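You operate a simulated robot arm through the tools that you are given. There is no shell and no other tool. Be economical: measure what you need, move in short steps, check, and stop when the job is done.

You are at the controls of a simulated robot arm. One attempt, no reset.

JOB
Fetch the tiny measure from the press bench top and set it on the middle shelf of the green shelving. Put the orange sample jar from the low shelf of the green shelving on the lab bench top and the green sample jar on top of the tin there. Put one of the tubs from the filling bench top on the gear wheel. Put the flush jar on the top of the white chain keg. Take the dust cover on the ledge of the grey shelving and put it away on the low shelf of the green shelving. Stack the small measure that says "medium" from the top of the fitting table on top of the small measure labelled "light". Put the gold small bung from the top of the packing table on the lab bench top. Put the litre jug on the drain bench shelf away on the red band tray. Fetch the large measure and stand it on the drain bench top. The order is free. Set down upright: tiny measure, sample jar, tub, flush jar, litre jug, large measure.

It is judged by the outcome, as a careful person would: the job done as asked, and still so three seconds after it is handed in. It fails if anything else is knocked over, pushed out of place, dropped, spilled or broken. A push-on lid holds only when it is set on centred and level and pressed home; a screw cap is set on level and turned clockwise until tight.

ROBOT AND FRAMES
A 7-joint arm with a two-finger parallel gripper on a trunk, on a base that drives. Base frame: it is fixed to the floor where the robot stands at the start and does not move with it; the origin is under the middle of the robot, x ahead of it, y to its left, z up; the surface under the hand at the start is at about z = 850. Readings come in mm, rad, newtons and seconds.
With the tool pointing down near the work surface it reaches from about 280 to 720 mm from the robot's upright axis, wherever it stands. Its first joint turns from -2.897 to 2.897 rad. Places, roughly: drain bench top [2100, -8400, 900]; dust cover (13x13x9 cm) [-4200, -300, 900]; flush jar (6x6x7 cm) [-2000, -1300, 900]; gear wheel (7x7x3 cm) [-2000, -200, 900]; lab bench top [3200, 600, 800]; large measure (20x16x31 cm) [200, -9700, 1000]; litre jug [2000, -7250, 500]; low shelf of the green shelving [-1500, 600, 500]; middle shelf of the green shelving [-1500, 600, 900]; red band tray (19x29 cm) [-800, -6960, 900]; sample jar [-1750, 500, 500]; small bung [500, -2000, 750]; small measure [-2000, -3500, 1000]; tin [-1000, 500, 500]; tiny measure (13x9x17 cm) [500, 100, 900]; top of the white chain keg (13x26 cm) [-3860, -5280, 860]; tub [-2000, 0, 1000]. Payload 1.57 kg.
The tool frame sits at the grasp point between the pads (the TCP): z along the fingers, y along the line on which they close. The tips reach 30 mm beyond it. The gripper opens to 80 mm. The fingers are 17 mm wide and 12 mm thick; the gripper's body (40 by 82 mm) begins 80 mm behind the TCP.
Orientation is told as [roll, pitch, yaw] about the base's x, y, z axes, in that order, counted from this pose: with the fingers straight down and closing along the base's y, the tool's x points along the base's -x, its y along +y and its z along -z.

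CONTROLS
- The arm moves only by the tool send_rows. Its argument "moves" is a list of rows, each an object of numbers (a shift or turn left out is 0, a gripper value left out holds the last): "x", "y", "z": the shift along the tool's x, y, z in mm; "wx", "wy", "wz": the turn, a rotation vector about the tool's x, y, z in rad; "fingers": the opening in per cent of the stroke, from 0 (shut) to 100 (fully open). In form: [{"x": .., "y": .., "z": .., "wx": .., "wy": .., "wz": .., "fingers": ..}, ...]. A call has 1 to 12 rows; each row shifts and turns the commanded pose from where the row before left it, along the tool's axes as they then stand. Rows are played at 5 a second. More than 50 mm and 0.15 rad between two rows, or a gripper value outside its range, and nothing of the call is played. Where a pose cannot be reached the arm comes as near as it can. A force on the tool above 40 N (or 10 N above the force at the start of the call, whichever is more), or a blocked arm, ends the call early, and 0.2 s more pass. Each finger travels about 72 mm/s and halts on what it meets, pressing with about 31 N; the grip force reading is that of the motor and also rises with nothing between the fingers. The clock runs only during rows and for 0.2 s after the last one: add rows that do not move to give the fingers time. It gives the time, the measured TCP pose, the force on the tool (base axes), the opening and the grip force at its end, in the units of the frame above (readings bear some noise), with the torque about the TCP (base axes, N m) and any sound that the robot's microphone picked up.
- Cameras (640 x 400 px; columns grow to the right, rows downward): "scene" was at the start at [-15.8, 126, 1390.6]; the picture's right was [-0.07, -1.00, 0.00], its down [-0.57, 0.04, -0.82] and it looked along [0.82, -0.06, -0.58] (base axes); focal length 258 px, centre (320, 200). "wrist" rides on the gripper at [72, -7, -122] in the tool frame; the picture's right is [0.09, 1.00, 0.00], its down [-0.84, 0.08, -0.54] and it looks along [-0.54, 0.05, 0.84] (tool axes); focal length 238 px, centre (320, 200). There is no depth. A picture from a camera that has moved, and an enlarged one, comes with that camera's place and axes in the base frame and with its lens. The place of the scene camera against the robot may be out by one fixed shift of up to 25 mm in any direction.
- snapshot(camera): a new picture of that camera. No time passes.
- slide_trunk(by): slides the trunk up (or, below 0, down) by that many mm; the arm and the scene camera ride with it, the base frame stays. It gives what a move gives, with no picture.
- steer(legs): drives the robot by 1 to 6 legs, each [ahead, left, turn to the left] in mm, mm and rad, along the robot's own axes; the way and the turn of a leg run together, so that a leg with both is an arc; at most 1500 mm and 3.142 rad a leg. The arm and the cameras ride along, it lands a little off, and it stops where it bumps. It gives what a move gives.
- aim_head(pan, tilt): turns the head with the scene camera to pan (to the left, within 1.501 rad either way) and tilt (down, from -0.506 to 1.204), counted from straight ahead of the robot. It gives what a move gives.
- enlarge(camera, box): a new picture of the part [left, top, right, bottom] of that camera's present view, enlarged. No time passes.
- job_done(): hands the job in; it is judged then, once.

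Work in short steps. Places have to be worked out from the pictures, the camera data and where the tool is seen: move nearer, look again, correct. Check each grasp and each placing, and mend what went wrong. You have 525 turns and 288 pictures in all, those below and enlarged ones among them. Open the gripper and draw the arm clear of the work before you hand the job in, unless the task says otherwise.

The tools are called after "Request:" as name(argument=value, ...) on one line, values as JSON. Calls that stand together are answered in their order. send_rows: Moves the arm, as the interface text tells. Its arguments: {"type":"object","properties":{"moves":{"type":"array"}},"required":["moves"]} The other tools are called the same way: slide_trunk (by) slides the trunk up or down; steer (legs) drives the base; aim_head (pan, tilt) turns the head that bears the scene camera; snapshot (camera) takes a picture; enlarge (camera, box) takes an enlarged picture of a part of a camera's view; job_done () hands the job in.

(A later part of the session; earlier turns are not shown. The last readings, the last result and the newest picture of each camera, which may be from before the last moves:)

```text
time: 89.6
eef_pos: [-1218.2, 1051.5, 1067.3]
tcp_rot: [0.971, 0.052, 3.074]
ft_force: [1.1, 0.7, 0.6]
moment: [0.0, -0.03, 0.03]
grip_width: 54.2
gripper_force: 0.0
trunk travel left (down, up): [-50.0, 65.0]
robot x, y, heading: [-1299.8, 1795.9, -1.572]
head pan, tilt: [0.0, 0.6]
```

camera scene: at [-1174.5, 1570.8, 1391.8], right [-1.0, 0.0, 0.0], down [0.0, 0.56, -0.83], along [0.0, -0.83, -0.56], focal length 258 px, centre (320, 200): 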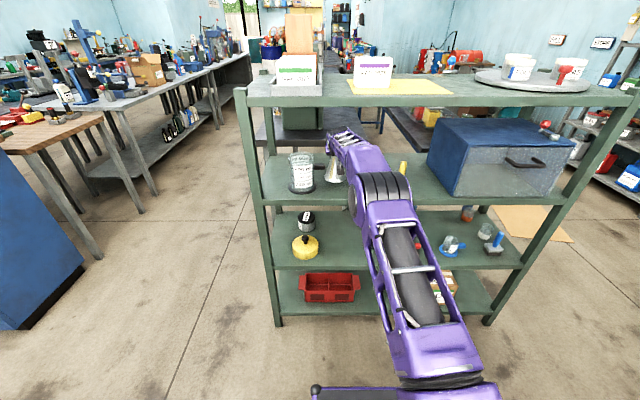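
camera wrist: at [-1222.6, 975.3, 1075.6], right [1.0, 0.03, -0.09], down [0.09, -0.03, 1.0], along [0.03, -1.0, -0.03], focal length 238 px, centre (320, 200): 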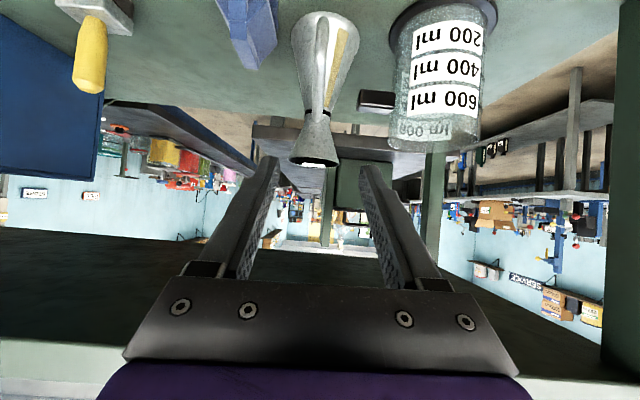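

Continue the flip.

Request:
send_rows(moves=[{"wz": 0.15}, {"wz": 0.15}, {"wz": 0.15}, {"wz": 0.15}, {"wz": 0.15}, {"wz": 0.15}, {"wz": 0.15}, {"wz": 0.15}, {"wz": 0.15}, {"wz": 0.142}, {}])

Request:
snapshot(camera="wrist")

```text
time: 92.0
eef_pos: [-1218.1, 1051.0, 1066.1]
tcp_rot: [0.025, 0.969, 1.568]
ft_force: [-0.2, 0.5, 0.6]
moment: [0.03, -0.02, -0.01]
grip_width: 54.5
gripper_force: 0.1
trunk travel left (down, up): [-50.0, 65.0]
robot x, y, heading: [-1302.2, 1796.1, -1.577]
head pan, tilt: [0.0, 0.6]
```

```text
251 pictures are left
camera wrist: at [-1207.7, 1112.0, 1193.3], right [-1.0, -0.03, 0.09], down [-0.06, 0.92, -0.38], along [-0.07, -0.39, -0.92], focal length 238 px, centre (320, 200)
```

wrist: 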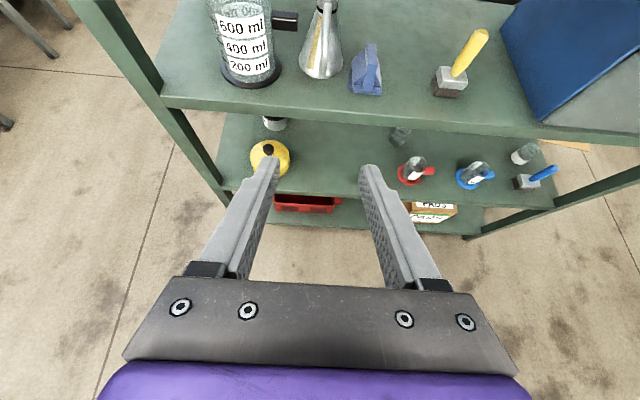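

The camera is now above. Slide the trunk down and lower the arm outside the shelf to test low reach.

Request:
slide_trunk(by=-50)

Request:
send_rows(moves=[{"x": -43.8, "z": 16.7}, {"x": -43.8, "z": 16.7}, {"x": -43.8, "z": 16.7}, {"x": -43.8, "z": 16.7}, {"x": -43.8, "z": 16.7}, {"x": -43.8, "z": 16.7}, {"x": -43.8, "z": 16.7}, {"x": -43.8, "z": 16.7}, {}])

```text
time: 93.0
eef_pos: [-1218.3, 1052.8, 1015.1]
tcp_rot: [0.028, 0.972, 1.568]
ft_force: [-0.3, -0.1, -0.6]
moment: [-0.02, -0.02, 0.01]
grip_width: 54.4
gripper_force: 0.0
trunk travel left (down, up): [0.0, 115.0]
robot x, y, heading: [-1298.2, 1798.6, -1.577]
head pan, tilt: [0.0, 0.6]
```

```text
time: 95.0
eef_pos: [-1218.9, 1137.5, 652.5]
tcp_rot: [0.026, 0.97, 1.569]
ft_force: [-0.4, -0.3, 0.0]
moment: [-0.01, 0.02, -0.03]
grip_width: 54.2
gripper_force: 0.0
trunk travel left (down, up): [0.0, 115.0]
robot x, y, heading: [-1299.4, 1798.5, -1.575]
head pan, tilt: [0.0, 0.6]
```

Low reach works. Lower to about z 560 and look.

Request:
send_rows(moves=[{"x": -41, "z": 28}, {"x": -35, "z": 24}, {}])

Request:
snapshot(camera="wrist")

Request:
snapshot(camera="scene")

```text
time: 95.8
eef_pos: [-1223.6, 1138.5, 558.9]
tcp_rot: [0.027, 0.972, 1.57]
ft_force: [-0.2, 0.0, 0.4]
moment: [0.0, -0.02, 0.0]
grip_width: 54.5
gripper_force: 0.2
trunk travel left (down, up): [0.0, 115.0]
robot x, y, heading: [-1299.7, 1792.3, -1.581]
head pan, tilt: [0.0, 0.6]
```

```text
250 pictures are left
camera wrist: at [-1212.5, 1199.9, 685.7], right [-1.0, -0.03, 0.09], down [-0.06, 0.92, -0.38], along [-0.07, -0.39, -0.92], focal length 238 px, centre (320, 200)
```

wrist: 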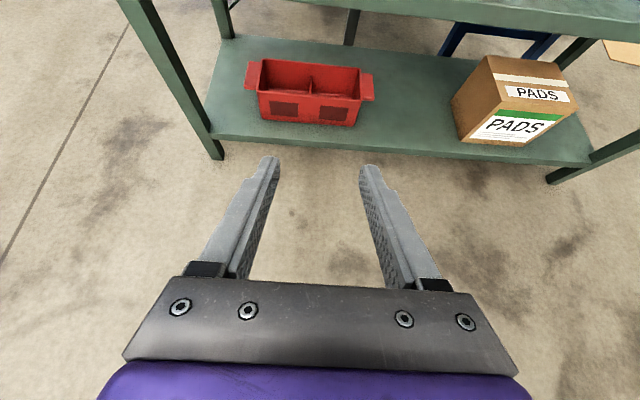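

```text
249 pictures are left
camera scene: at [-1173.5, 1789.5, 1341.8], right [-1.0, 0.0, 0.0], down [0.0, 0.56, -0.83], along [0.0, -0.83, -0.56], focal length 258 px, centre (320, 200)
```

scene: 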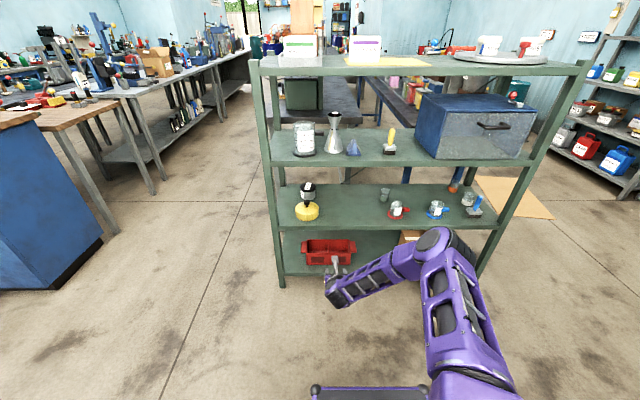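

The reach at z≈559 is fine. Test tilting the tool flatter (more horizontal), which helps see into the shelf.

Request:
send_rows(moves=[{"wy": 0.15}, {"wy": 0.15}, {"wy": 0.1}, {}])

Request:
snapshot(camera="wrist")

```text
time: 96.8
eef_pos: [-1223.2, 1139.7, 558.5]
tcp_rot: [0.075, 1.373, 1.619]
ft_force: [0.2, 0.0, 0.1]
moment: [0.01, 0.0, -0.02]
grip_width: 54.5
gripper_force: 0.1
trunk travel left (down, up): [0.0, 115.0]
robot x, y, heading: [-1298.2, 1797.3, -1.576]
head pan, tilt: [0.0, 0.6]
```

```text
248 pictures are left
camera wrist: at [-1212.8, 1244.6, 652.6], right [-0.99, 0.01, 0.1], down [-0.07, 0.7, -0.71], along [-0.08, -0.72, -0.69], focal length 238 px, centre (320, 200)
```

wrist: 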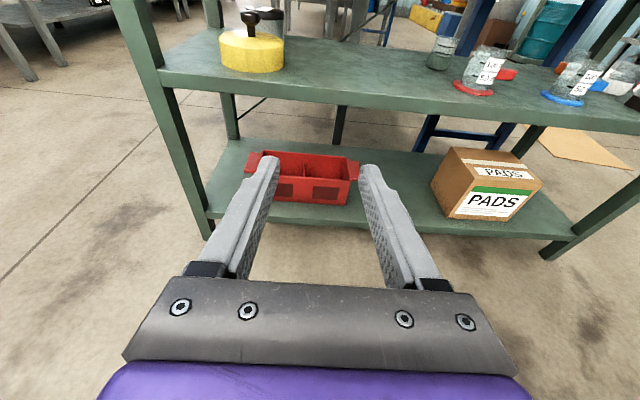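

Flat pitch works at low height. I set pitch ≈1.22, turn the base about 30° clockwise and drive so the approach to the green jar avoids the red beaker.

Request:
send_rows(moves=[{"wy": -0.15, "fingers": 100}, {}])

Request:
steer(legs=[[0, 0, -0.518], [200, 327, 0]])

Request:
snapshot(camera="wrist")

Request:
snapshot(camera="scene")

```text
time: 97.3
eef_pos: [-1224.1, 1138.1, 558.5]
tcp_rot: [0.047, 1.221, 1.591]
ft_force: [0.3, 0.2, 0.2]
moment: [-0.03, 0.0, -0.02]
grip_width: 79.9
gripper_force: 0.0
trunk travel left (down, up): [0.0, 115.0]
robot x, y, heading: [-1300.0, 1797.4, -1.579]
head pan, tilt: [0.0, 0.6]
```

```text
time: 102.5
eef_pos: [-1360.2, 844.9, 557.9]
tcp_rot: [0.044, 1.221, 1.093]
ft_force: [-1.1, -0.1, 0.0]
moment: [-0.02, 0.02, -0.02]
grip_width: 80.1
gripper_force: 0.1
trunk travel left (down, up): [0.0, 115.0]
robot x, y, heading: [-1113.3, 1460.0, -2.067]
head pan, tilt: [0.0, 0.6]
```

```text
247 pictures are left
camera wrist: at [-1307.9, 920.0, 667.4], right [-0.88, 0.47, 0.1], down [0.32, 0.73, -0.6], along [-0.35, -0.49, -0.79], focal length 238 px, centre (320, 200)
```

wrist: 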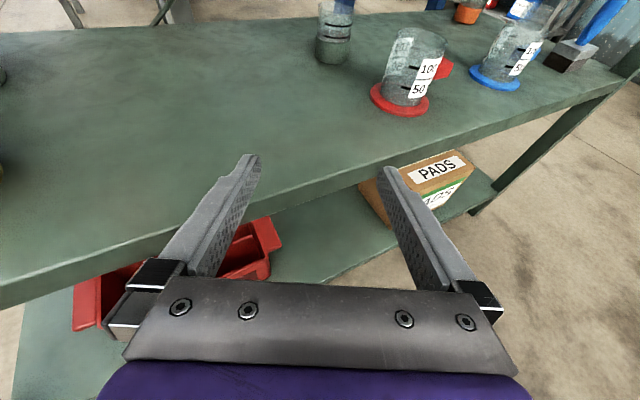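

```text
246 pictures are left
camera scene: at [-1004.0, 1386.5, 1341.8], right [-0.88, 0.48, 0.0], down [0.27, 0.5, -0.83], along [-0.4, -0.72, -0.56], focal length 258 px, centre (320, 200)
```

scene: 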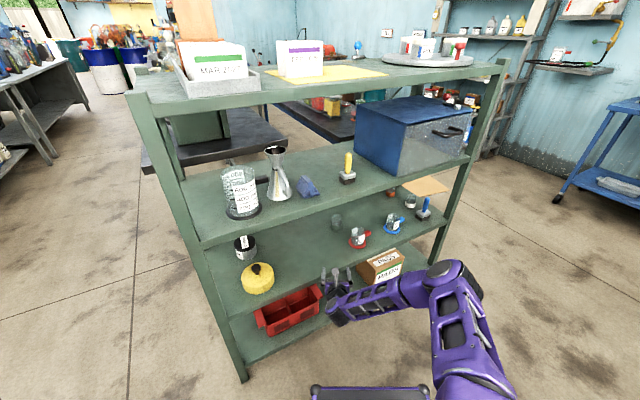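

Green jar axis ≈(-1538,567), ~53 mm wide, 75 tall. I shift 24 mm right and go forward 190 mm level, fingers to 68 mm, then look.

Request:
send_rows(moves=[{"y": 12, "fingers": 86}, {"y": 12}, {"x": 15.5, "z": 42}, {"x": 15.5, "z": 42}, {"x": 15.5, "z": 42}, {"x": 15.5, "z": 42}, {}])

Request:
snapshot(camera="wrist")

```text
time: 104.1
eef_pos: [-1468.3, 701.7, 562.3]
tcp_rot: [0.042, 1.22, 1.093]
ft_force: [0.0, 0.2, 0.2]
moment: [-0.02, 0.03, 0.01]
grip_width: 68.9
gripper_force: 0.1
trunk travel left (down, up): [0.0, 115.0]
robot x, y, heading: [-1114.5, 1460.6, -2.074]
head pan, tilt: [0.0, 0.6]
```

```text
245 pictures are left
camera wrist: at [-1415.9, 776.1, 670.5], right [-0.88, 0.47, 0.1], down [0.32, 0.73, -0.6], along [-0.35, -0.49, -0.79], focal length 238 px, centre (320, 200)
```

wrist: 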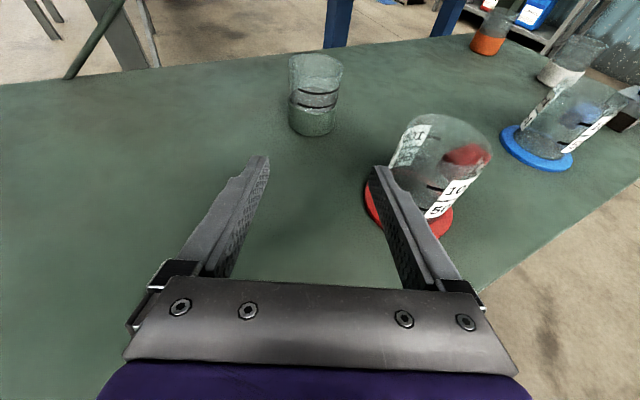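

Jar centred ahead ~150 mm, clear of the red beaker by ~12 mm. Nudge 3 mm left and advance.

Request:
send_rows(moves=[{"y": -3}, {"x": 13, "z": 36}, {"x": 11, "z": 36}, {"x": 9, "z": 36}, {"x": 5, "z": 36}, {}])

Request:
snapshot(camera="wrist")

```text
time: 105.5
eef_pos: [-1493.2, 679.5, 590.7]
tcp_rot: [0.044, 1.222, 1.092]
ft_force: [-0.5, 0.9, -0.6]
moment: [-0.01, 0.02, 0.02]
grip_width: 68.4
gripper_force: 0.1
out of reach, approached as far as the arm can: row 2, 3, 4, 5
trunk travel left (down, up): [0.0, 115.0]
robot x, y, heading: [-1112.7, 1459.0, -2.078]
head pan, tilt: [0.0, 0.6]
```

```text
244 pictures are left
camera wrist: at [-1440.7, 753.9, 698.8], right [-0.88, 0.47, 0.1], down [0.32, 0.73, -0.6], along [-0.35, -0.49, -0.79], focal length 238 px, centre (320, 200)
```

wrist: 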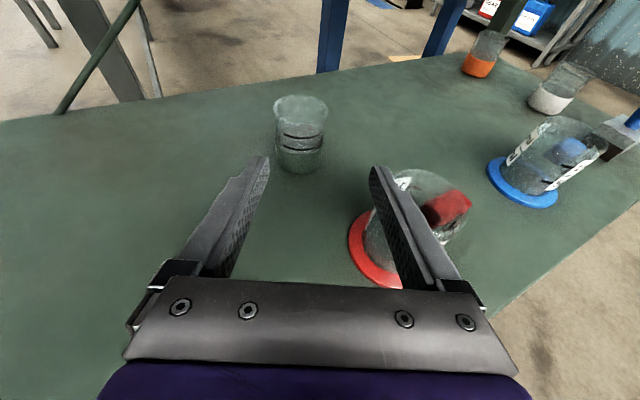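

Arm's reach ended and the hand rose. I retract the arm, then drive the base closer instead.

Request:
send_rows(moves=[{"x": -5, "z": -36}, {"x": -9, "z": -36}, {}])

```text
time: 106.3
eef_pos: [-1462.0, 741.6, 600.8]
tcp_rot: [0.046, 1.222, 1.093]
ft_force: [-0.7, -0.9, 0.0]
moment: [-0.01, 0.0, 0.0]
grip_width: 68.7
gripper_force: 0.1
trunk travel left (down, up): [0.0, 115.0]
robot x, y, heading: [-1113.3, 1458.9, -2.077]
head pan, tilt: [0.0, 0.6]
```

Request:
send_rows(moves=[{"x": -14, "z": -40}, {"x": -29, "z": -20}, {"x": -29, "z": -20}, {}])

Request:
snapshot(camera="wrist")

```text
time: 107.3
eef_pos: [-1412.1, 829.7, 558.9]
tcp_rot: [0.043, 1.221, 1.093]
ft_force: [0.4, -0.2, -0.3]
moment: [-0.02, -0.02, 0.03]
grip_width: 68.6
gripper_force: 0.0
trunk travel left (down, up): [0.0, 115.0]
robot x, y, heading: [-1114.0, 1462.2, -2.068]
head pan, tilt: [0.0, 0.6]
```

```text
243 pictures are left
camera wrist: at [-1358.9, 904.1, 667.8], right [-0.88, 0.47, 0.1], down [0.32, 0.73, -0.6], along [-0.35, -0.49, -0.79], focal length 238 px, centre (320, 200)
```

wrist: 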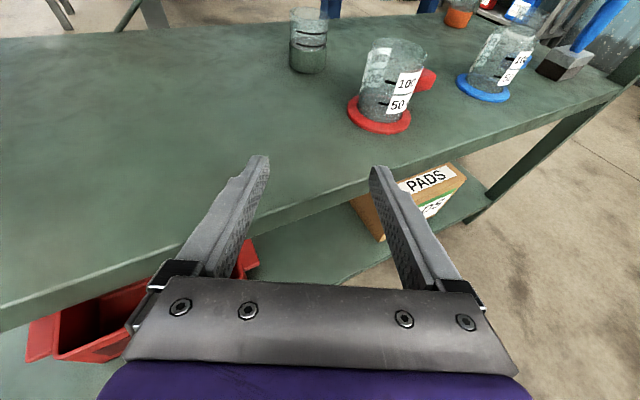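

Jar axis ≈(-1534,573), 284 mm ahead, 13 mm left. Drive the base 220 ahead and 14 left.

Request:
steer(legs=[[0, 14, 0], [215, 0, 0]])

Request:
snapshot(camera="wrist")

Request:
snapshot(camera="scene")

```text
time: 109.4
eef_pos: [-1504.0, 637.8, 559.1]
tcp_rot: [0.043, 1.22, 1.088]
ft_force: [-0.2, 0.0, 0.7]
moment: [-0.02, -0.01, 0.03]
grip_width: 68.7
gripper_force: 0.0
trunk travel left (down, up): [0.0, 115.0]
robot x, y, heading: [-1206.0, 1267.8, -2.08]
head pan, tilt: [0.0, 0.6]
```

```text
242 pictures are left
camera wrist: at [-1451.3, 712.2, 668.0], right [-0.88, 0.47, 0.1], down [0.32, 0.73, -0.6], along [-0.36, -0.49, -0.79], focal length 238 px, centre (320, 200)
```

wrist: 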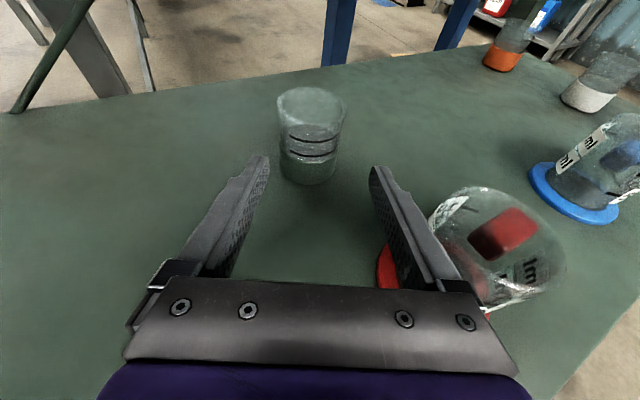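

```text
241 pictures are left
camera scene: at [-1094.3, 1193.5, 1341.8], right [-0.88, 0.48, 0.0], down [0.27, 0.49, -0.83], along [-0.4, -0.72, -0.56], focal length 258 px, centre (320, 200)
```

scene: 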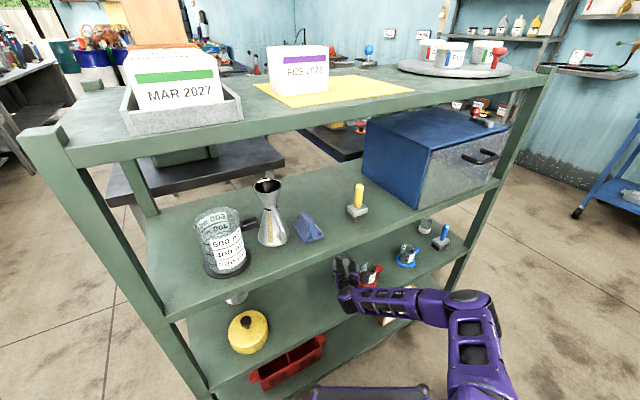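

Aligned; go forward 78 mm and down to z≈547, then close.

Request:
send_rows(moves=[{"x": 9, "y": -3, "z": 26}, {"x": 4, "z": 27}, {"x": 2, "z": 25}, {"fingers": 0}, {}, {}, {}])

Request:
snapshot(camera="wrist")

```text
time: 111.0
eef_pos: [-1540.0, 569.7, 546.5]
tcp_rot: [0.046, 1.221, 1.09]
ft_force: [-0.5, -0.5, 0.2]
moment: [0.02, 0.01, 0.02]
grip_width: 52.7
gripper_force: 31.2
trunk travel left (down, up): [0.0, 115.0]
robot x, y, heading: [-1202.8, 1269.5, -2.078]
head pan, tilt: [0.0, 0.6]
```

```text
240 pictures are left
camera wrist: at [-1487.1, 643.8, 655.0], right [-0.88, 0.47, 0.1], down [0.32, 0.73, -0.6], along [-0.36, -0.49, -0.79], focal length 238 px, centre (320, 200)
```

wrist: 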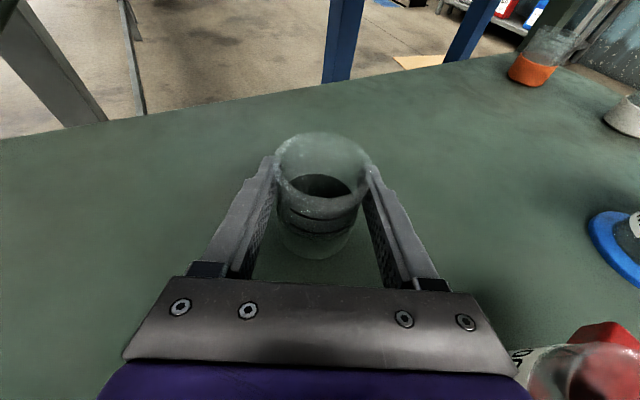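

Gripped the jar (52.7 mm). Lift 55 mm and back the base out of the shelf.

Request:
send_rows(moves=[{"x": 18, "z": -6}, {"x": 18, "z": -7}, {"x": 17, "z": -6}, {}])

Request:
snapshot(camera="wrist")

Request:
steer(legs=[[-400, 0, 0]])

```text
time: 112.0
eef_pos: [-1540.7, 567.1, 602.8]
tcp_rot: [0.046, 1.221, 1.091]
ft_force: [-0.2, 0.1, -1.3]
moment: [-0.01, -0.01, -0.04]
grip_width: 52.6
gripper_force: 30.9
trunk travel left (down, up): [0.0, 115.0]
robot x, y, heading: [-1202.3, 1264.5, -2.078]
head pan, tilt: [0.0, 0.6]
```

```text
239 pictures are left
camera wrist: at [-1486.8, 641.3, 712.1], right [-0.88, 0.47, 0.1], down [0.32, 0.73, -0.6], along [-0.36, -0.49, -0.79], focal length 238 px, centre (320, 200)
```

wrist: 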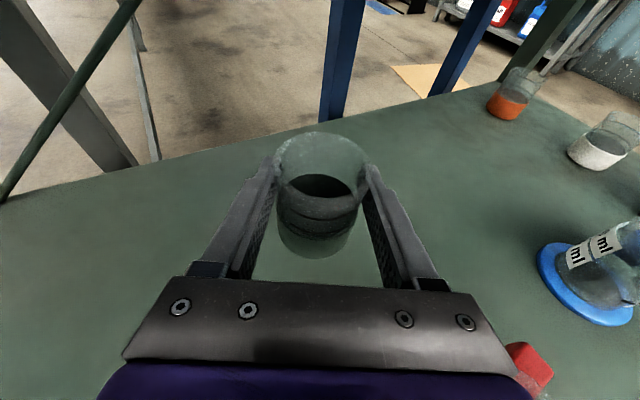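

```text
time: 114.5
eef_pos: [-1349.3, 912.4, 603.7]
tcp_rot: [0.045, 1.222, 1.09]
ft_force: [0.9, -0.4, -1.6]
moment: [-0.01, -0.01, -0.01]
grip_width: 52.6
gripper_force: 31.0
trunk travel left (down, up): [0.0, 115.0]
robot x, y, heading: [-1012.2, 1611.2, -2.075]
head pan, tilt: [0.0, 0.6]
```

Jar clear of the shelf. Pull the arm in 110 mm and up a bit, then reposition facing the tin.

Request:
send_rows(moves=[{"x": -6, "z": -37}, {"x": -6, "z": -37}, {"x": -6, "z": -37}, {}])

Request:
steer(legs=[[0, 0, 0.625], [40, -253, 0]])

Request:
snapshot(camera="wrist")

Request:
snapshot(camera="scene")

```text
time: 115.5
eef_pos: [-1293.0, 1007.3, 624.7]
tcp_rot: [0.046, 1.221, 1.089]
ft_force: [0.4, -0.4, -1.1]
moment: [0.02, 0.02, 0.0]
grip_width: 52.4
gripper_force: 30.9
trunk travel left (down, up): [0.0, 115.0]
robot x, y, heading: [-1012.0, 1613.5, -2.074]
head pan, tilt: [0.0, 0.6]
```

```text
time: 120.3
eef_pos: [-1143.4, 887.5, 622.9]
tcp_rot: [0.045, 1.223, 1.701]
ft_force: [-0.4, 0.5, -1.2]
moment: [0.02, 0.01, -0.01]
grip_width: 52.7
gripper_force: 30.9
trunk travel left (down, up): [0.0, 115.0]
robot x, y, heading: [-1260.7, 1544.8, -1.462]
head pan, tilt: [0.0, 0.6]
```

```text
238 pictures are left
camera wrist: at [-1143.6, 977.9, 732.1], right [-0.99, -0.12, 0.1], down [-0.16, 0.79, -0.6], along [-0.01, -0.61, -0.79], focal length 238 px, centre (320, 200)
```

wrist: 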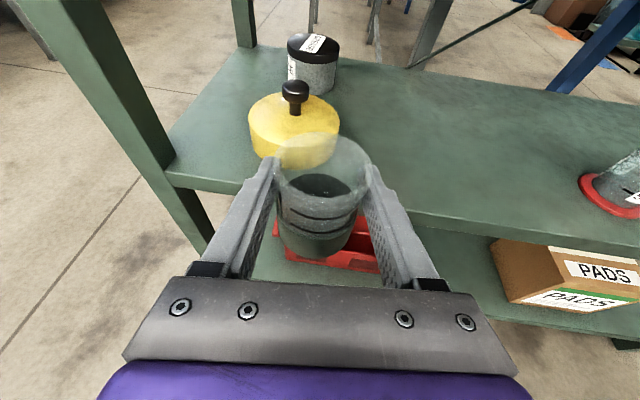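

```text
237 pictures are left
camera scene: at [-1138.5, 1552.1, 1341.8], right [-0.99, -0.11, 0.0], down [-0.06, 0.56, -0.83], along [0.09, -0.82, -0.57], focal length 258 px, centre (320, 200)
```

scene: 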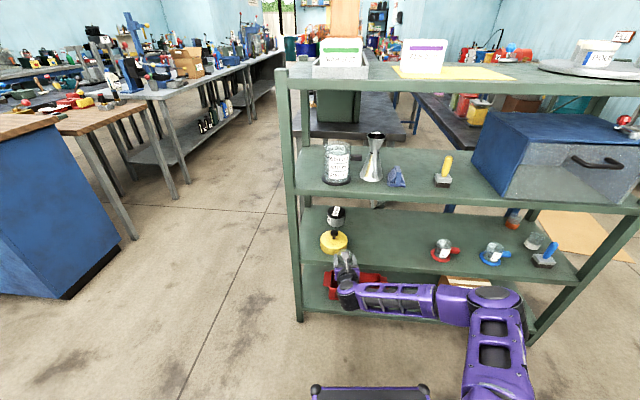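

Tin top ≈z 562, centre ≈(-1100,521); the yellow lid's knob top ≈585. Raise to z≈645 and drive in 290 mm over the knob.

Request:
send_rows(moves=[{"x": 10.5, "z": -4}, {"x": 10.5, "z": -3.5}, {}])

Request:
steer(legs=[[150, 0, 0]])

Request:
snapshot(camera="wrist")

```text
time: 121.1
eef_pos: [-1144.9, 887.7, 645.6]
tcp_rot: [0.046, 1.221, 1.701]
ft_force: [0.0, -0.4, -1.2]
moment: [0.0, 0.01, -0.02]
grip_width: 52.9
gripper_force: 31.0
trunk travel left (down, up): [0.0, 115.0]
robot x, y, heading: [-1265.6, 1542.5, -1.463]
head pan, tilt: [0.0, 0.6]
```

```text
time: 122.5
eef_pos: [-1127.3, 742.1, 645.0]
tcp_rot: [0.046, 1.223, 1.702]
ft_force: [0.7, 0.2, -1.2]
moment: [0.02, -0.04, -0.01]
grip_width: 52.6
gripper_force: 30.8
trunk travel left (down, up): [0.0, 115.0]
robot x, y, heading: [-1250.2, 1396.4, -1.464]
head pan, tilt: [0.0, 0.6]
```

```text
236 pictures are left
camera wrist: at [-1126.9, 833.0, 754.5], right [-0.99, -0.12, 0.1], down [-0.16, 0.79, -0.6], along [-0.01, -0.61, -0.79], focal length 238 px, centre (320, 200)
```

wrist: 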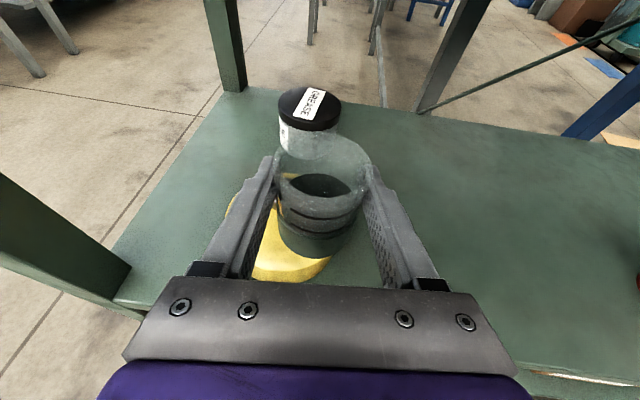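

Tin top centre ≈(-1093,522). Continue 150 mm with 7 mm left.

Request:
steer(legs=[[150, 8, 0]])

Request:
snapshot(camera="wrist")

Request:
snapshot(camera="scene")

```text
time: 123.8
eef_pos: [-1104.9, 594.4, 646.2]
tcp_rot: [0.044, 1.222, 1.703]
ft_force: [-0.1, 0.6, -1.4]
moment: [0.03, 0.03, 0.04]
grip_width: 52.1
gripper_force: 30.4
trunk travel left (down, up): [0.0, 115.0]
robot x, y, heading: [-1226.3, 1250.8, -1.46]
head pan, tilt: [0.0, 0.6]
```

```text
235 pictures are left
camera wrist: at [-1102.7, 685.8, 754.4], right [-0.99, -0.12, 0.1], down [-0.16, 0.79, -0.6], along [-0.01, -0.61, -0.79], focal length 238 px, centre (320, 200)
```

wrist: 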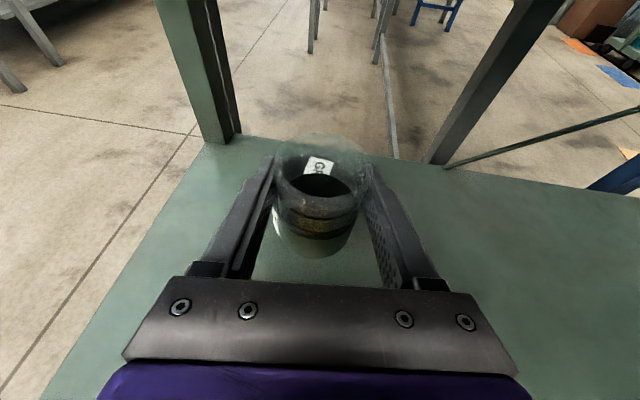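

```text
234 pictures are left
camera scene: at [-1099.0, 1259.7, 1341.8], right [-0.99, -0.11, 0.0], down [-0.06, 0.56, -0.83], along [0.09, -0.82, -0.56], focal length 258 px, centre (320, 200)
```

scene: 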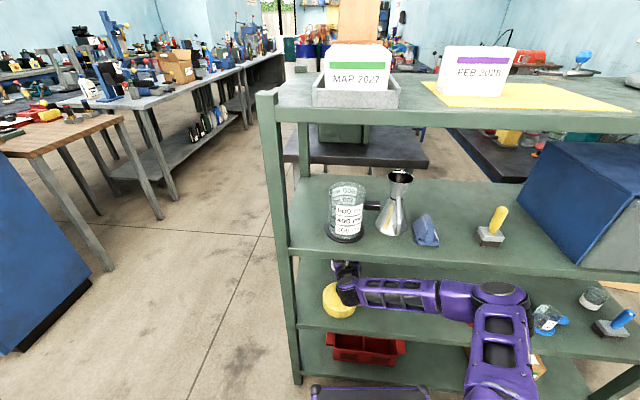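

Zoom to see the tin through the jar.

Request:
enlarge(camera="wrist", box=[240, 110, 400, 270])

```text
2.50 times, centred on (320, 190) of wrist
camera zoom: at [-1102.7, 685.8, 754.4], right [-0.99, -0.12, 0.1], down [-0.16, 0.79, -0.6], along [-0.01, -0.61, -0.79], focal length 596 px, centre (320, 225)
```

zoom: 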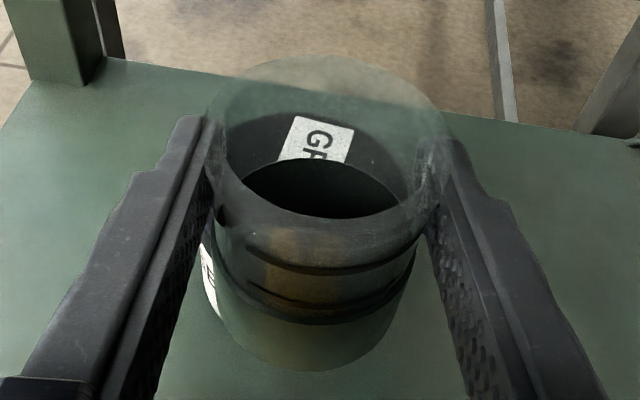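

Advance 73 mm level above the tin.

Request:
send_rows(moves=[{"x": 8.3, "y": 1, "z": 23}, {"x": 8.3, "z": 23}, {"x": 8.3, "z": 22.5}, {}])

Request:
enlarge(camera="wrist", box=[240, 110, 400, 270])

```text
time: 124.8
eef_pos: [-1101.4, 524.7, 645.2]
tcp_rot: [0.04, 1.217, 1.697]
ft_force: [0.6, 0.5, -1.9]
moment: [0.0, 0.01, -0.05]
grip_width: 52.4
gripper_force: 30.6
trunk travel left (down, up): [0.0, 115.0]
robot x, y, heading: [-1227.2, 1252.6, -1.462]
head pan, tilt: [0.0, 0.6]
```

```text
2.50 times, centred on (320, 190) of wrist
camera zoom: at [-1100.3, 615.8, 754.0], right [-0.99, -0.12, 0.1], down [-0.16, 0.79, -0.6], along [-0.01, -0.6, -0.8], focal length 596 px, centre (320, 225)
```

zoom: 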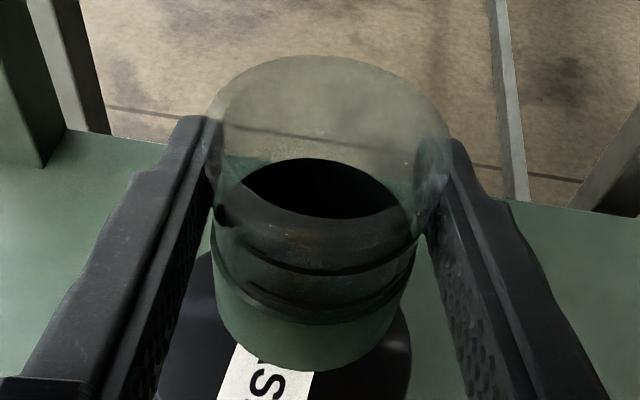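

Shift 5 mm left, then lower toward the tin.

Request:
send_rows(moves=[{"y": -5}, {"x": -12, "z": 4.4}, {"x": -12, "z": 4.4}, {"x": -8, "z": 2.9}, {}])

Request:
enlarge(camera="wrist", box=[240, 110, 400, 270])

```text
time: 126.0
eef_pos: [-1093.2, 521.3, 616.5]
tcp_rot: [0.043, 1.228, 1.702]
ft_force: [5.5, -6.2, 21.7]
moment: [0.13, -0.38, -0.09]
grip_width: 52.7
gripper_force: 31.0
trunk travel left (down, up): [0.0, 115.0]
robot x, y, heading: [-1224.4, 1245.1, -1.463]
head pan, tilt: [0.0, 0.6]
```

```text
2.50 times, centred on (320, 190) of wrist
camera zoom: at [-1093.3, 612.4, 724.2], right [-0.99, -0.12, 0.1], down [-0.16, 0.78, -0.61], along [-0.01, -0.61, -0.79], focal length 596 px, centre (320, 225)
```

zoom: 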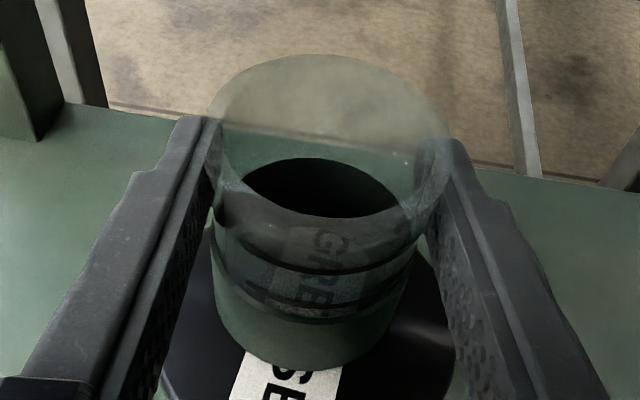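

Contact at z 616.5 (tin top ≈574). Look at the full wrist view to check centring front-back.

Request:
send_rows(moves=[{"x": 2.5, "z": -1}, {}])

Request:
enlarge(camera="wrist", box=[220, 100, 420, 300])

Request:
enlarge(camera="scene", box=[280, 220, 400, 340])

```text
time: 126.6
eef_pos: [-1094.7, 522.3, 614.7]
tcp_rot: [0.047, 1.226, 1.702]
ft_force: [2.5, -7.3, 20.9]
moment: [0.06, -0.25, -0.08]
grip_width: 52.5
gripper_force: 30.7
trunk travel left (down, up): [0.0, 115.0]
robot x, y, heading: [-1224.9, 1248.9, -1.466]
head pan, tilt: [0.0, 0.6]
```

```text
2.00 times, centred on (320, 200) of wrist
camera zoom: at [-1094.1, 613.4, 724.4], right [-0.99, -0.12, 0.1], down [-0.16, 0.78, -0.6], along [-0.01, -0.61, -0.79], focal length 477 px, centre (320, 200)
```

zoom: 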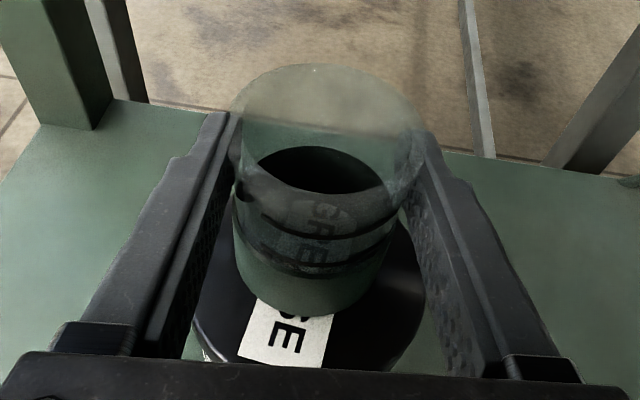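

```text
3.33 times, centred on (340, 280) of scene
camera zoom: at [-1099.4, 1261.3, 1341.9], right [-0.99, -0.11, 0.0], down [-0.06, 0.56, -0.83], along [0.09, -0.82, -0.56], focal length 859 px, centre (253, -67)
```

zoom: 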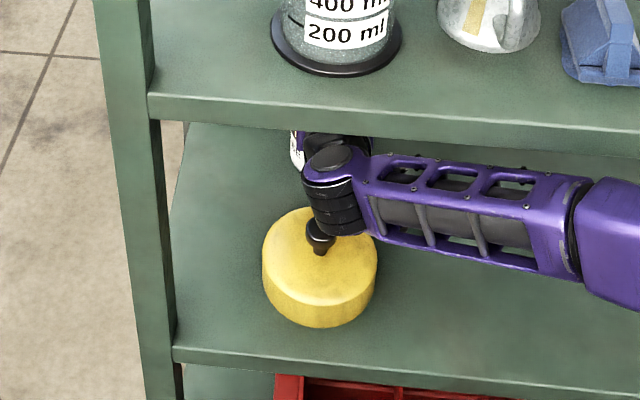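

Check the contact: raise 3 mm steps and read force.

Request:
send_rows(moves=[{"x": 3, "z": -1}, {}])

```text
time: 127.2
eef_pos: [-1095.4, 522.1, 616.3]
tcp_rot: [0.045, 1.22, 1.7]
ft_force: [-3.7, -1.7, 9.6]
moment: [-0.17, -0.06, -0.07]
grip_width: 52.8
gripper_force: 30.3
trunk travel left (down, up): [0.0, 115.0]
robot x, y, heading: [-1227.9, 1252.9, -1.463]
head pan, tilt: [0.0, 0.6]
```

Request:
send_rows(moves=[{"x": 3, "z": -1}, {}])

Request:
enlarge(camera="wrist", box=[220, 100, 420, 300])

```text
time: 127.8
eef_pos: [-1092.4, 523.0, 618.5]
tcp_rot: [0.044, 1.218, 1.703]
ft_force: [-0.6, 0.2, -1.5]
moment: [0.02, 0.0, 0.0]
grip_width: 52.7
gripper_force: 31.2
trunk travel left (down, up): [0.0, 115.0]
robot x, y, heading: [-1226.0, 1250.5, -1.462]
head pan, tilt: [0.0, 0.6]
```

```text
2.00 times, centred on (320, 200) of wrist
camera zoom: at [-1091.3, 613.7, 727.9], right [-0.99, -0.12, 0.1], down [-0.16, 0.79, -0.6], along [-0.01, -0.61, -0.8], focal length 477 px, centre (320, 200)
```

zoom: 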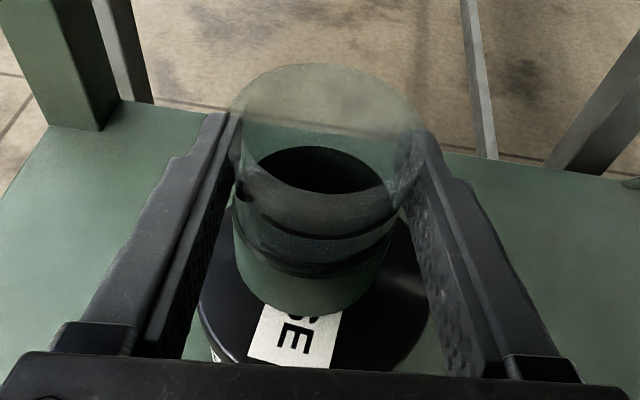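

The contact is indeed jar on tin (top ≈575). Shift back 4 mm for centring, lower gently, and release.

Request:
send_rows(moves=[{"x": -1.4, "z": -3.8}, {"x": -1.9, "z": 0.7}, {}])

```text
time: 128.6
eef_pos: [-1093.9, 526.3, 616.9]
tcp_rot: [0.046, 1.22, 1.701]
ft_force: [0.5, -0.2, -1.2]
moment: [0.01, 0.0, 0.0]
grip_width: 52.9
gripper_force: 31.2
trunk travel left (down, up): [0.0, 115.0]
robot x, y, heading: [-1226.8, 1249.1, -1.466]
head pan, tilt: [0.0, 0.6]
```

Request:
send_rows(moves=[{"x": -1.4, "z": 0.5}, {}])

```text
time: 129.2
eef_pos: [-1094.3, 525.7, 616.2]
tcp_rot: [0.045, 1.22, 1.702]
ft_force: [0.1, 0.1, -1.5]
moment: [0.02, 0.01, 0.0]
grip_width: 52.3
gripper_force: 31.3
trunk travel left (down, up): [0.0, 115.0]
robot x, y, heading: [-1228.3, 1249.6, -1.465]
head pan, tilt: [0.0, 0.6]
```

Request:
send_rows(moves=[{"x": -1.4, "z": 0.5}, {}])

```text
time: 129.8
eef_pos: [-1093.2, 526.0, 615.6]
tcp_rot: [0.044, 1.222, 1.703]
ft_force: [-1.3, 0.6, 1.8]
moment: [0.04, -0.05, 0.02]
grip_width: 52.8
gripper_force: 31.3
trunk travel left (down, up): [0.0, 115.0]
robot x, y, heading: [-1224.7, 1250.5, -1.463]
head pan, tilt: [0.0, 0.6]
```

Light contact. Release gently to about 66 mm.

Request:
send_rows(moves=[{"fingers": 72}, {"fingers": 84}, {}])

Request:
enlarge(camera="wrist", box=[220, 100, 420, 300])

```text
time: 130.6
eef_pos: [-1094.3, 525.9, 614.6]
tcp_rot: [0.045, 1.221, 1.703]
ft_force: [-0.5, 0.6, 0.6]
moment: [0.01, -0.01, -0.02]
grip_width: 67.0
gripper_force: 0.1
trunk travel left (down, up): [0.0, 115.0]
robot x, y, heading: [-1226.8, 1251.8, -1.462]
head pan, tilt: [0.0, 0.6]
```

```text
2.00 times, centred on (320, 200) of wrist
camera zoom: at [-1092.9, 616.9, 724.3], right [-0.99, -0.12, 0.1], down [-0.16, 0.79, -0.6], along [-0.01, -0.61, -0.79], focal length 477 px, centre (320, 200)
```

zoom: 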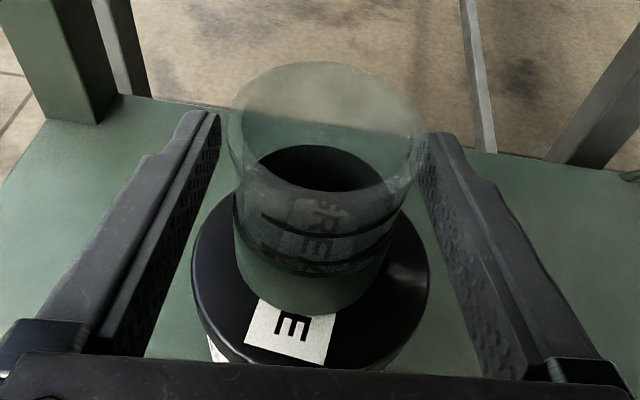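

Jar stands well on the tin. Retract along the tool, then back out.

Request:
send_rows(moves=[{"z": -20}, {"z": -25}, {"z": -25}, {"z": -20, "x": -3}, {}])

Request:
snapshot(camera="wrist")

Request:
steer(legs=[[-300, 0, 0]])

```text
time: 131.8
eef_pos: [-1099.0, 609.9, 644.1]
tcp_rot: [0.045, 1.222, 1.703]
ft_force: [-1.1, -0.1, 0.2]
moment: [0.06, 0.02, 0.03]
grip_width: 67.4
gripper_force: 0.1
trunk travel left (down, up): [0.0, 115.0]
robot x, y, heading: [-1224.0, 1248.5, -1.465]
head pan, tilt: [0.0, 0.6]
```

```text
226 pictures are left
camera wrist: at [-1098.0, 702.1, 753.7], right [-0.99, -0.12, 0.1], down [-0.16, 0.79, -0.6], along [-0.01, -0.61, -0.79], focal length 238 px, centre (320, 200)
```

wrist: 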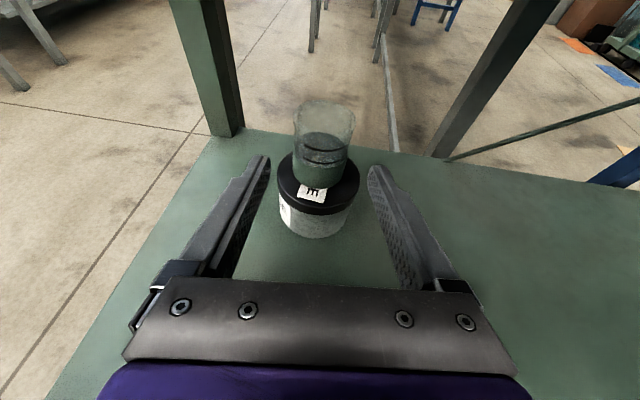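

```text
time: 133.9
eef_pos: [-1130.4, 919.1, 644.6]
tcp_rot: [0.046, 1.222, 1.706]
ft_force: [-0.1, 0.3, 1.1]
moment: [-0.04, 0.02, -0.02]
grip_width: 67.2
gripper_force: 0.1
trunk travel left (down, up): [0.0, 115.0]
robot x, y, heading: [-1258.6, 1555.2, -1.461]
head pan, tilt: [0.0, 0.6]
```

Green jar is on the tin. Next the orange jar at about (-1985,478), behind the white jar; I turn 30° clockwise and approach between white jar and blue beaker with a descending approach.

Request:
send_rows(moves=[{"wy": -0.1, "x": 4, "fingers": 86}, {}])

Request:
steer(legs=[[0, 0, -0.633], [0, -136, 0], [250, 0, 0]])

Request:
snapshot(camera="wrist")

```text
time: 134.5
eef_pos: [-1130.5, 917.8, 648.2]
tcp_rot: [0.034, 1.122, 1.694]
ft_force: [-0.6, 0.5, 0.0]
moment: [0.0, 0.01, 0.01]
grip_width: 68.9
gripper_force: 0.1
trunk travel left (down, up): [0.0, 115.0]
robot x, y, heading: [-1258.3, 1560.4, -1.462]
head pan, tilt: [0.0, 0.6]
```

```text
time: 139.6
eef_pos: [-1753.4, 810.7, 649.1]
tcp_rot: [0.035, 1.12, 1.088]
ft_force: [0.7, -0.9, -0.1]
moment: [0.02, -0.01, -0.02]
grip_width: 68.9
gripper_force: 0.0
trunk travel left (down, up): [0.0, 115.0]
robot x, y, heading: [-1491.8, 1412.3, -2.066]
head pan, tilt: [0.0, 0.6]
```

```text
225 pictures are left
camera wrist: at [-1707.2, 874.8, 766.1], right [-0.89, 0.46, 0.1], down [0.35, 0.78, -0.52], along [-0.31, -0.42, -0.85], focal length 238 px, centre (320, 200)
```

wrist: 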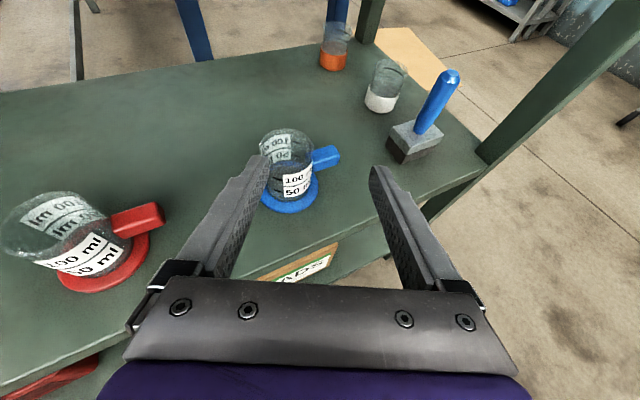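

Orange jar axis ≈(-1979,467). Shift right 43 and ahead 250 above the beakers (hand at z≈649).

Request:
steer(legs=[[0, -42, 0], [245, 0, 0]])

Request:
snapshot(camera="wrist")

Request:
snapshot(camera="scene")

```text
time: 142.2
eef_pos: [-1898.7, 618.2, 648.0]
tcp_rot: [0.034, 1.119, 1.1]
ft_force: [-0.2, 0.2, -0.3]
moment: [0.0, 0.01, 0.01]
grip_width: 68.8
gripper_force: 0.0
trunk travel left (down, up): [0.0, 115.0]
robot x, y, heading: [-1646.1, 1220.2, -2.06]
head pan, tilt: [0.0, 0.6]
stopped in leg 2: the robot was blocked; the commanded pose is now the measured one
```

```text
224 pictures are left
camera wrist: at [-1853.0, 683.7, 766.0], right [-0.89, 0.44, 0.1], down [0.34, 0.79, -0.52], along [-0.31, -0.43, -0.85], focal length 238 px, centre (320, 200)
```

wrist: 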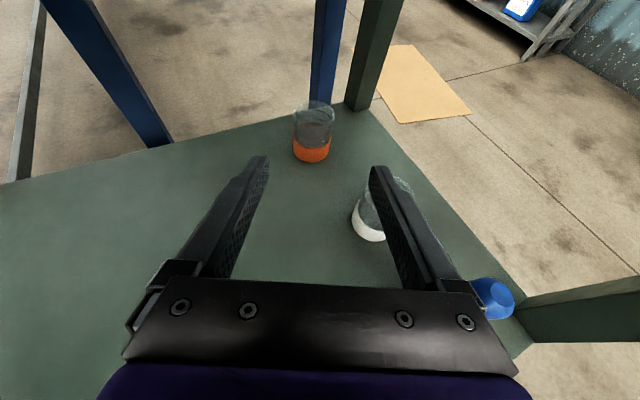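

```text
223 pictures are left
camera scene: at [-1535.2, 1149.2, 1341.8], right [-0.88, 0.47, 0.0], down [0.26, 0.5, -0.83], along [-0.38, -0.73, -0.56], focal length 258 px, centre (320, 200)
```

scene: 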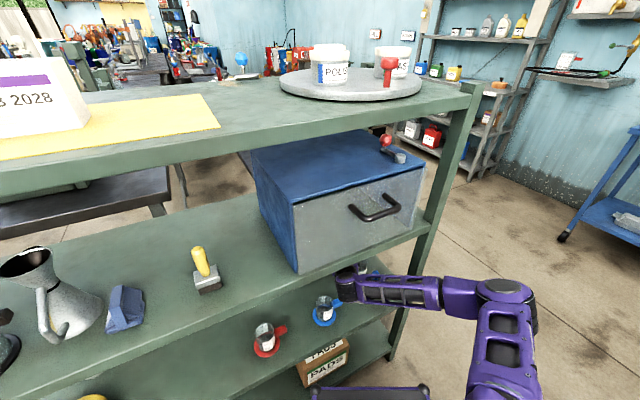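

The base got blocked. Tilt the head down to see what touched.

Request:
steer(legs=[[-15, 0, 0]])

Request:
aim_head(pan=0.0, tilt=1.15)

Request:
snapshot(camera="scene")

```text
time: 142.9
eef_pos: [-1892.6, 631.7, 648.5]
tcp_rot: [0.035, 1.121, 1.1]
ft_force: [0.4, -0.3, -0.2]
moment: [0.0, -0.02, 0.0]
grip_width: 68.7
gripper_force: 0.0
trunk travel left (down, up): [0.0, 115.0]
robot x, y, heading: [-1643.2, 1232.9, -2.058]
head pan, tilt: [0.0, 0.6]
```

```text
time: 143.9
eef_pos: [-1891.8, 632.1, 649.6]
tcp_rot: [0.035, 1.12, 1.1]
ft_force: [0.3, 1.1, -0.3]
moment: [0.01, 0.0, -0.01]
grip_width: 68.8
gripper_force: 0.0
trunk travel left (down, up): [0.0, 115.0]
robot x, y, heading: [-1639.8, 1233.5, -2.057]
head pan, tilt: [0.0, 1.15]
```

```text
222 pictures are left
camera scene: at [-1514.9, 1187.6, 1300.1], right [-0.88, 0.47, 0.0], down [0.43, 0.81, -0.41], along [-0.19, -0.36, -0.91], focal length 258 px, centre (320, 200)
```

scene: 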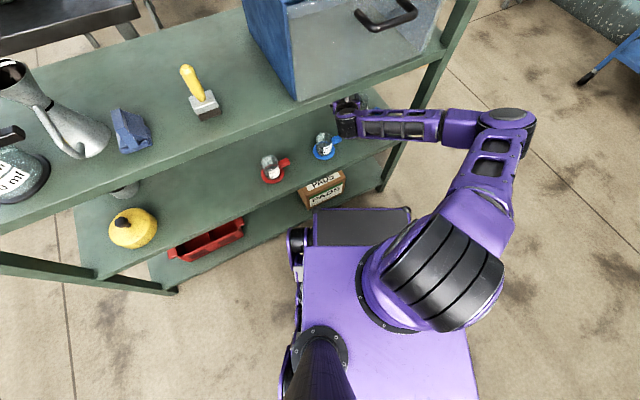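

The base meets the bottom shelf and the elbow nears the right post. I'll approach the orange jar from the shelving's right (west) end instead. Back out and drive round.

Request:
steer(legs=[[-560, 0, 0], [0, 0, 0.487], [0, -300, 0]])

Request:
aim_head(pan=-0.6, tilt=0.5)

Request:
snapshot(camera="scene")

```text
time: 151.6
eef_pos: [-1625.9, 1076.6, 648.9]
tcp_rot: [0.036, 1.121, 1.583]
ft_force: [0.2, 0.2, 0.1]
moment: [0.02, 0.0, -0.01]
grip_width: 69.0
gripper_force: 0.0
trunk travel left (down, up): [0.0, 115.0]
robot x, y, heading: [-1681.7, 1730.1, -1.569]
head pan, tilt: [0.0, 1.15]
```

```text
time: 152.7
eef_pos: [-1627.0, 1075.4, 648.0]
tcp_rot: [0.037, 1.12, 1.583]
ft_force: [0.1, 0.4, 0.5]
moment: [0.03, 0.0, 0.01]
grip_width: 68.6
gripper_force: 0.0
trunk travel left (down, up): [0.0, 115.0]
robot x, y, heading: [-1680.7, 1726.0, -1.576]
head pan, tilt: [-0.6, 0.499]
```

```text
221 pictures are left
camera scene: at [-1607.4, 1734.4, 1350.8], right [-0.82, 0.57, 0.0], down [0.27, 0.4, -0.88], along [-0.5, -0.72, -0.48], focal length 258 px, centre (320, 200)
```

scene: 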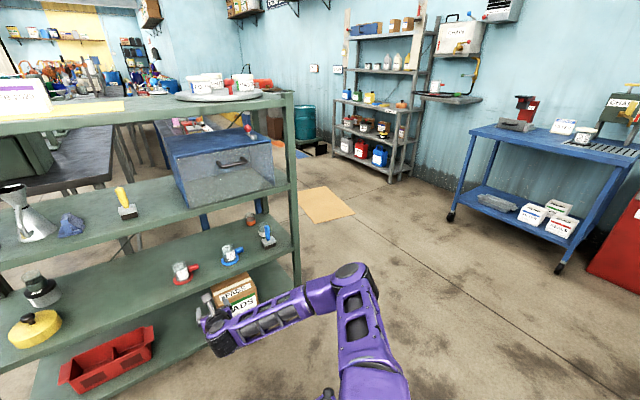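

Floor to the west is free. Drive right 1020, turn to face -0.5 rad and approach the shelf's west end, stopping short.

Request:
steer(legs=[[0, -1020, 0], [0, 0, 1.07], [0, -812, 0], [90, 0, 0]])

Request:
aim_head(pan=0.0, tilt=0.6)

Request:
snapshot(camera="scene")

Request:
snapshot(camera="wrist")

```text
time: 173.8
eef_pos: [-2402.0, 715.4, 648.9]
tcp_rot: [0.035, 1.12, 2.656]
ft_force: [0.0, 0.9, -0.1]
moment: [-0.03, 0.01, -0.03]
grip_width: 68.9
gripper_force: 0.1
trunk travel left (down, up): [0.0, 115.0]
robot x, y, heading: [-2996.2, 977.7, -0.499]
head pan, tilt: [-0.6, 0.499]
```

```text
time: 174.8
eef_pos: [-2401.8, 716.2, 649.2]
tcp_rot: [0.036, 1.121, 2.656]
ft_force: [-0.5, 0.8, 0.5]
moment: [0.01, -0.02, 0.02]
grip_width: 68.7
gripper_force: 0.2
trunk travel left (down, up): [0.0, 115.0]
robot x, y, heading: [-3003.0, 981.4, -0.502]
head pan, tilt: [0.0, 0.6]
```

```text
220 pictures are left
camera scene: at [-2947.5, 1093.7, 1341.8], right [-0.48, -0.88, 0.0], down [-0.5, 0.27, -0.83], along [0.72, -0.4, -0.56], focal length 258 px, centre (320, 200)
```

scene: 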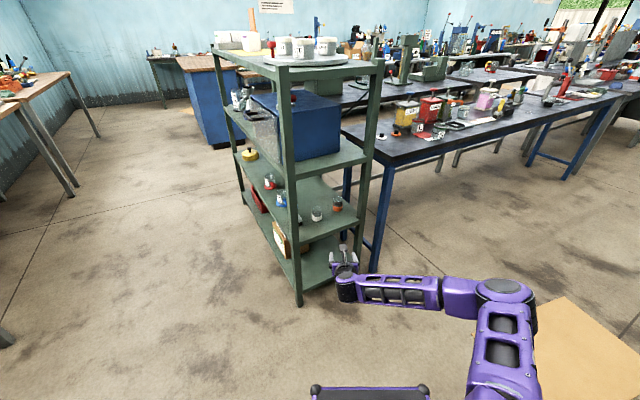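

```text
219 pictures are left
camera wrist: at [-2464.9, 762.1, 766.0], right [-0.46, -0.88, 0.1], down [-0.78, 0.35, -0.52], along [0.42, -0.31, -0.85], focal length 238 px, centre (320, 200)
```

wrist: 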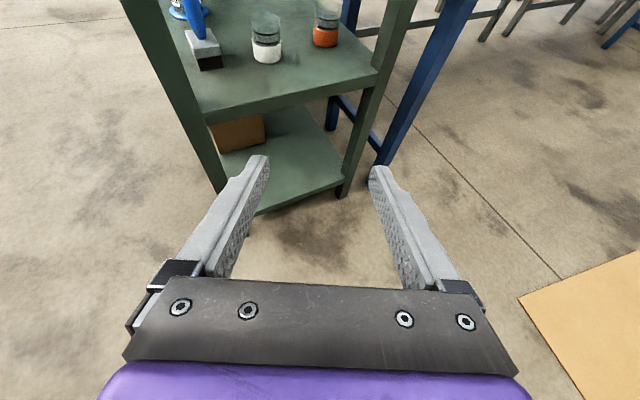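

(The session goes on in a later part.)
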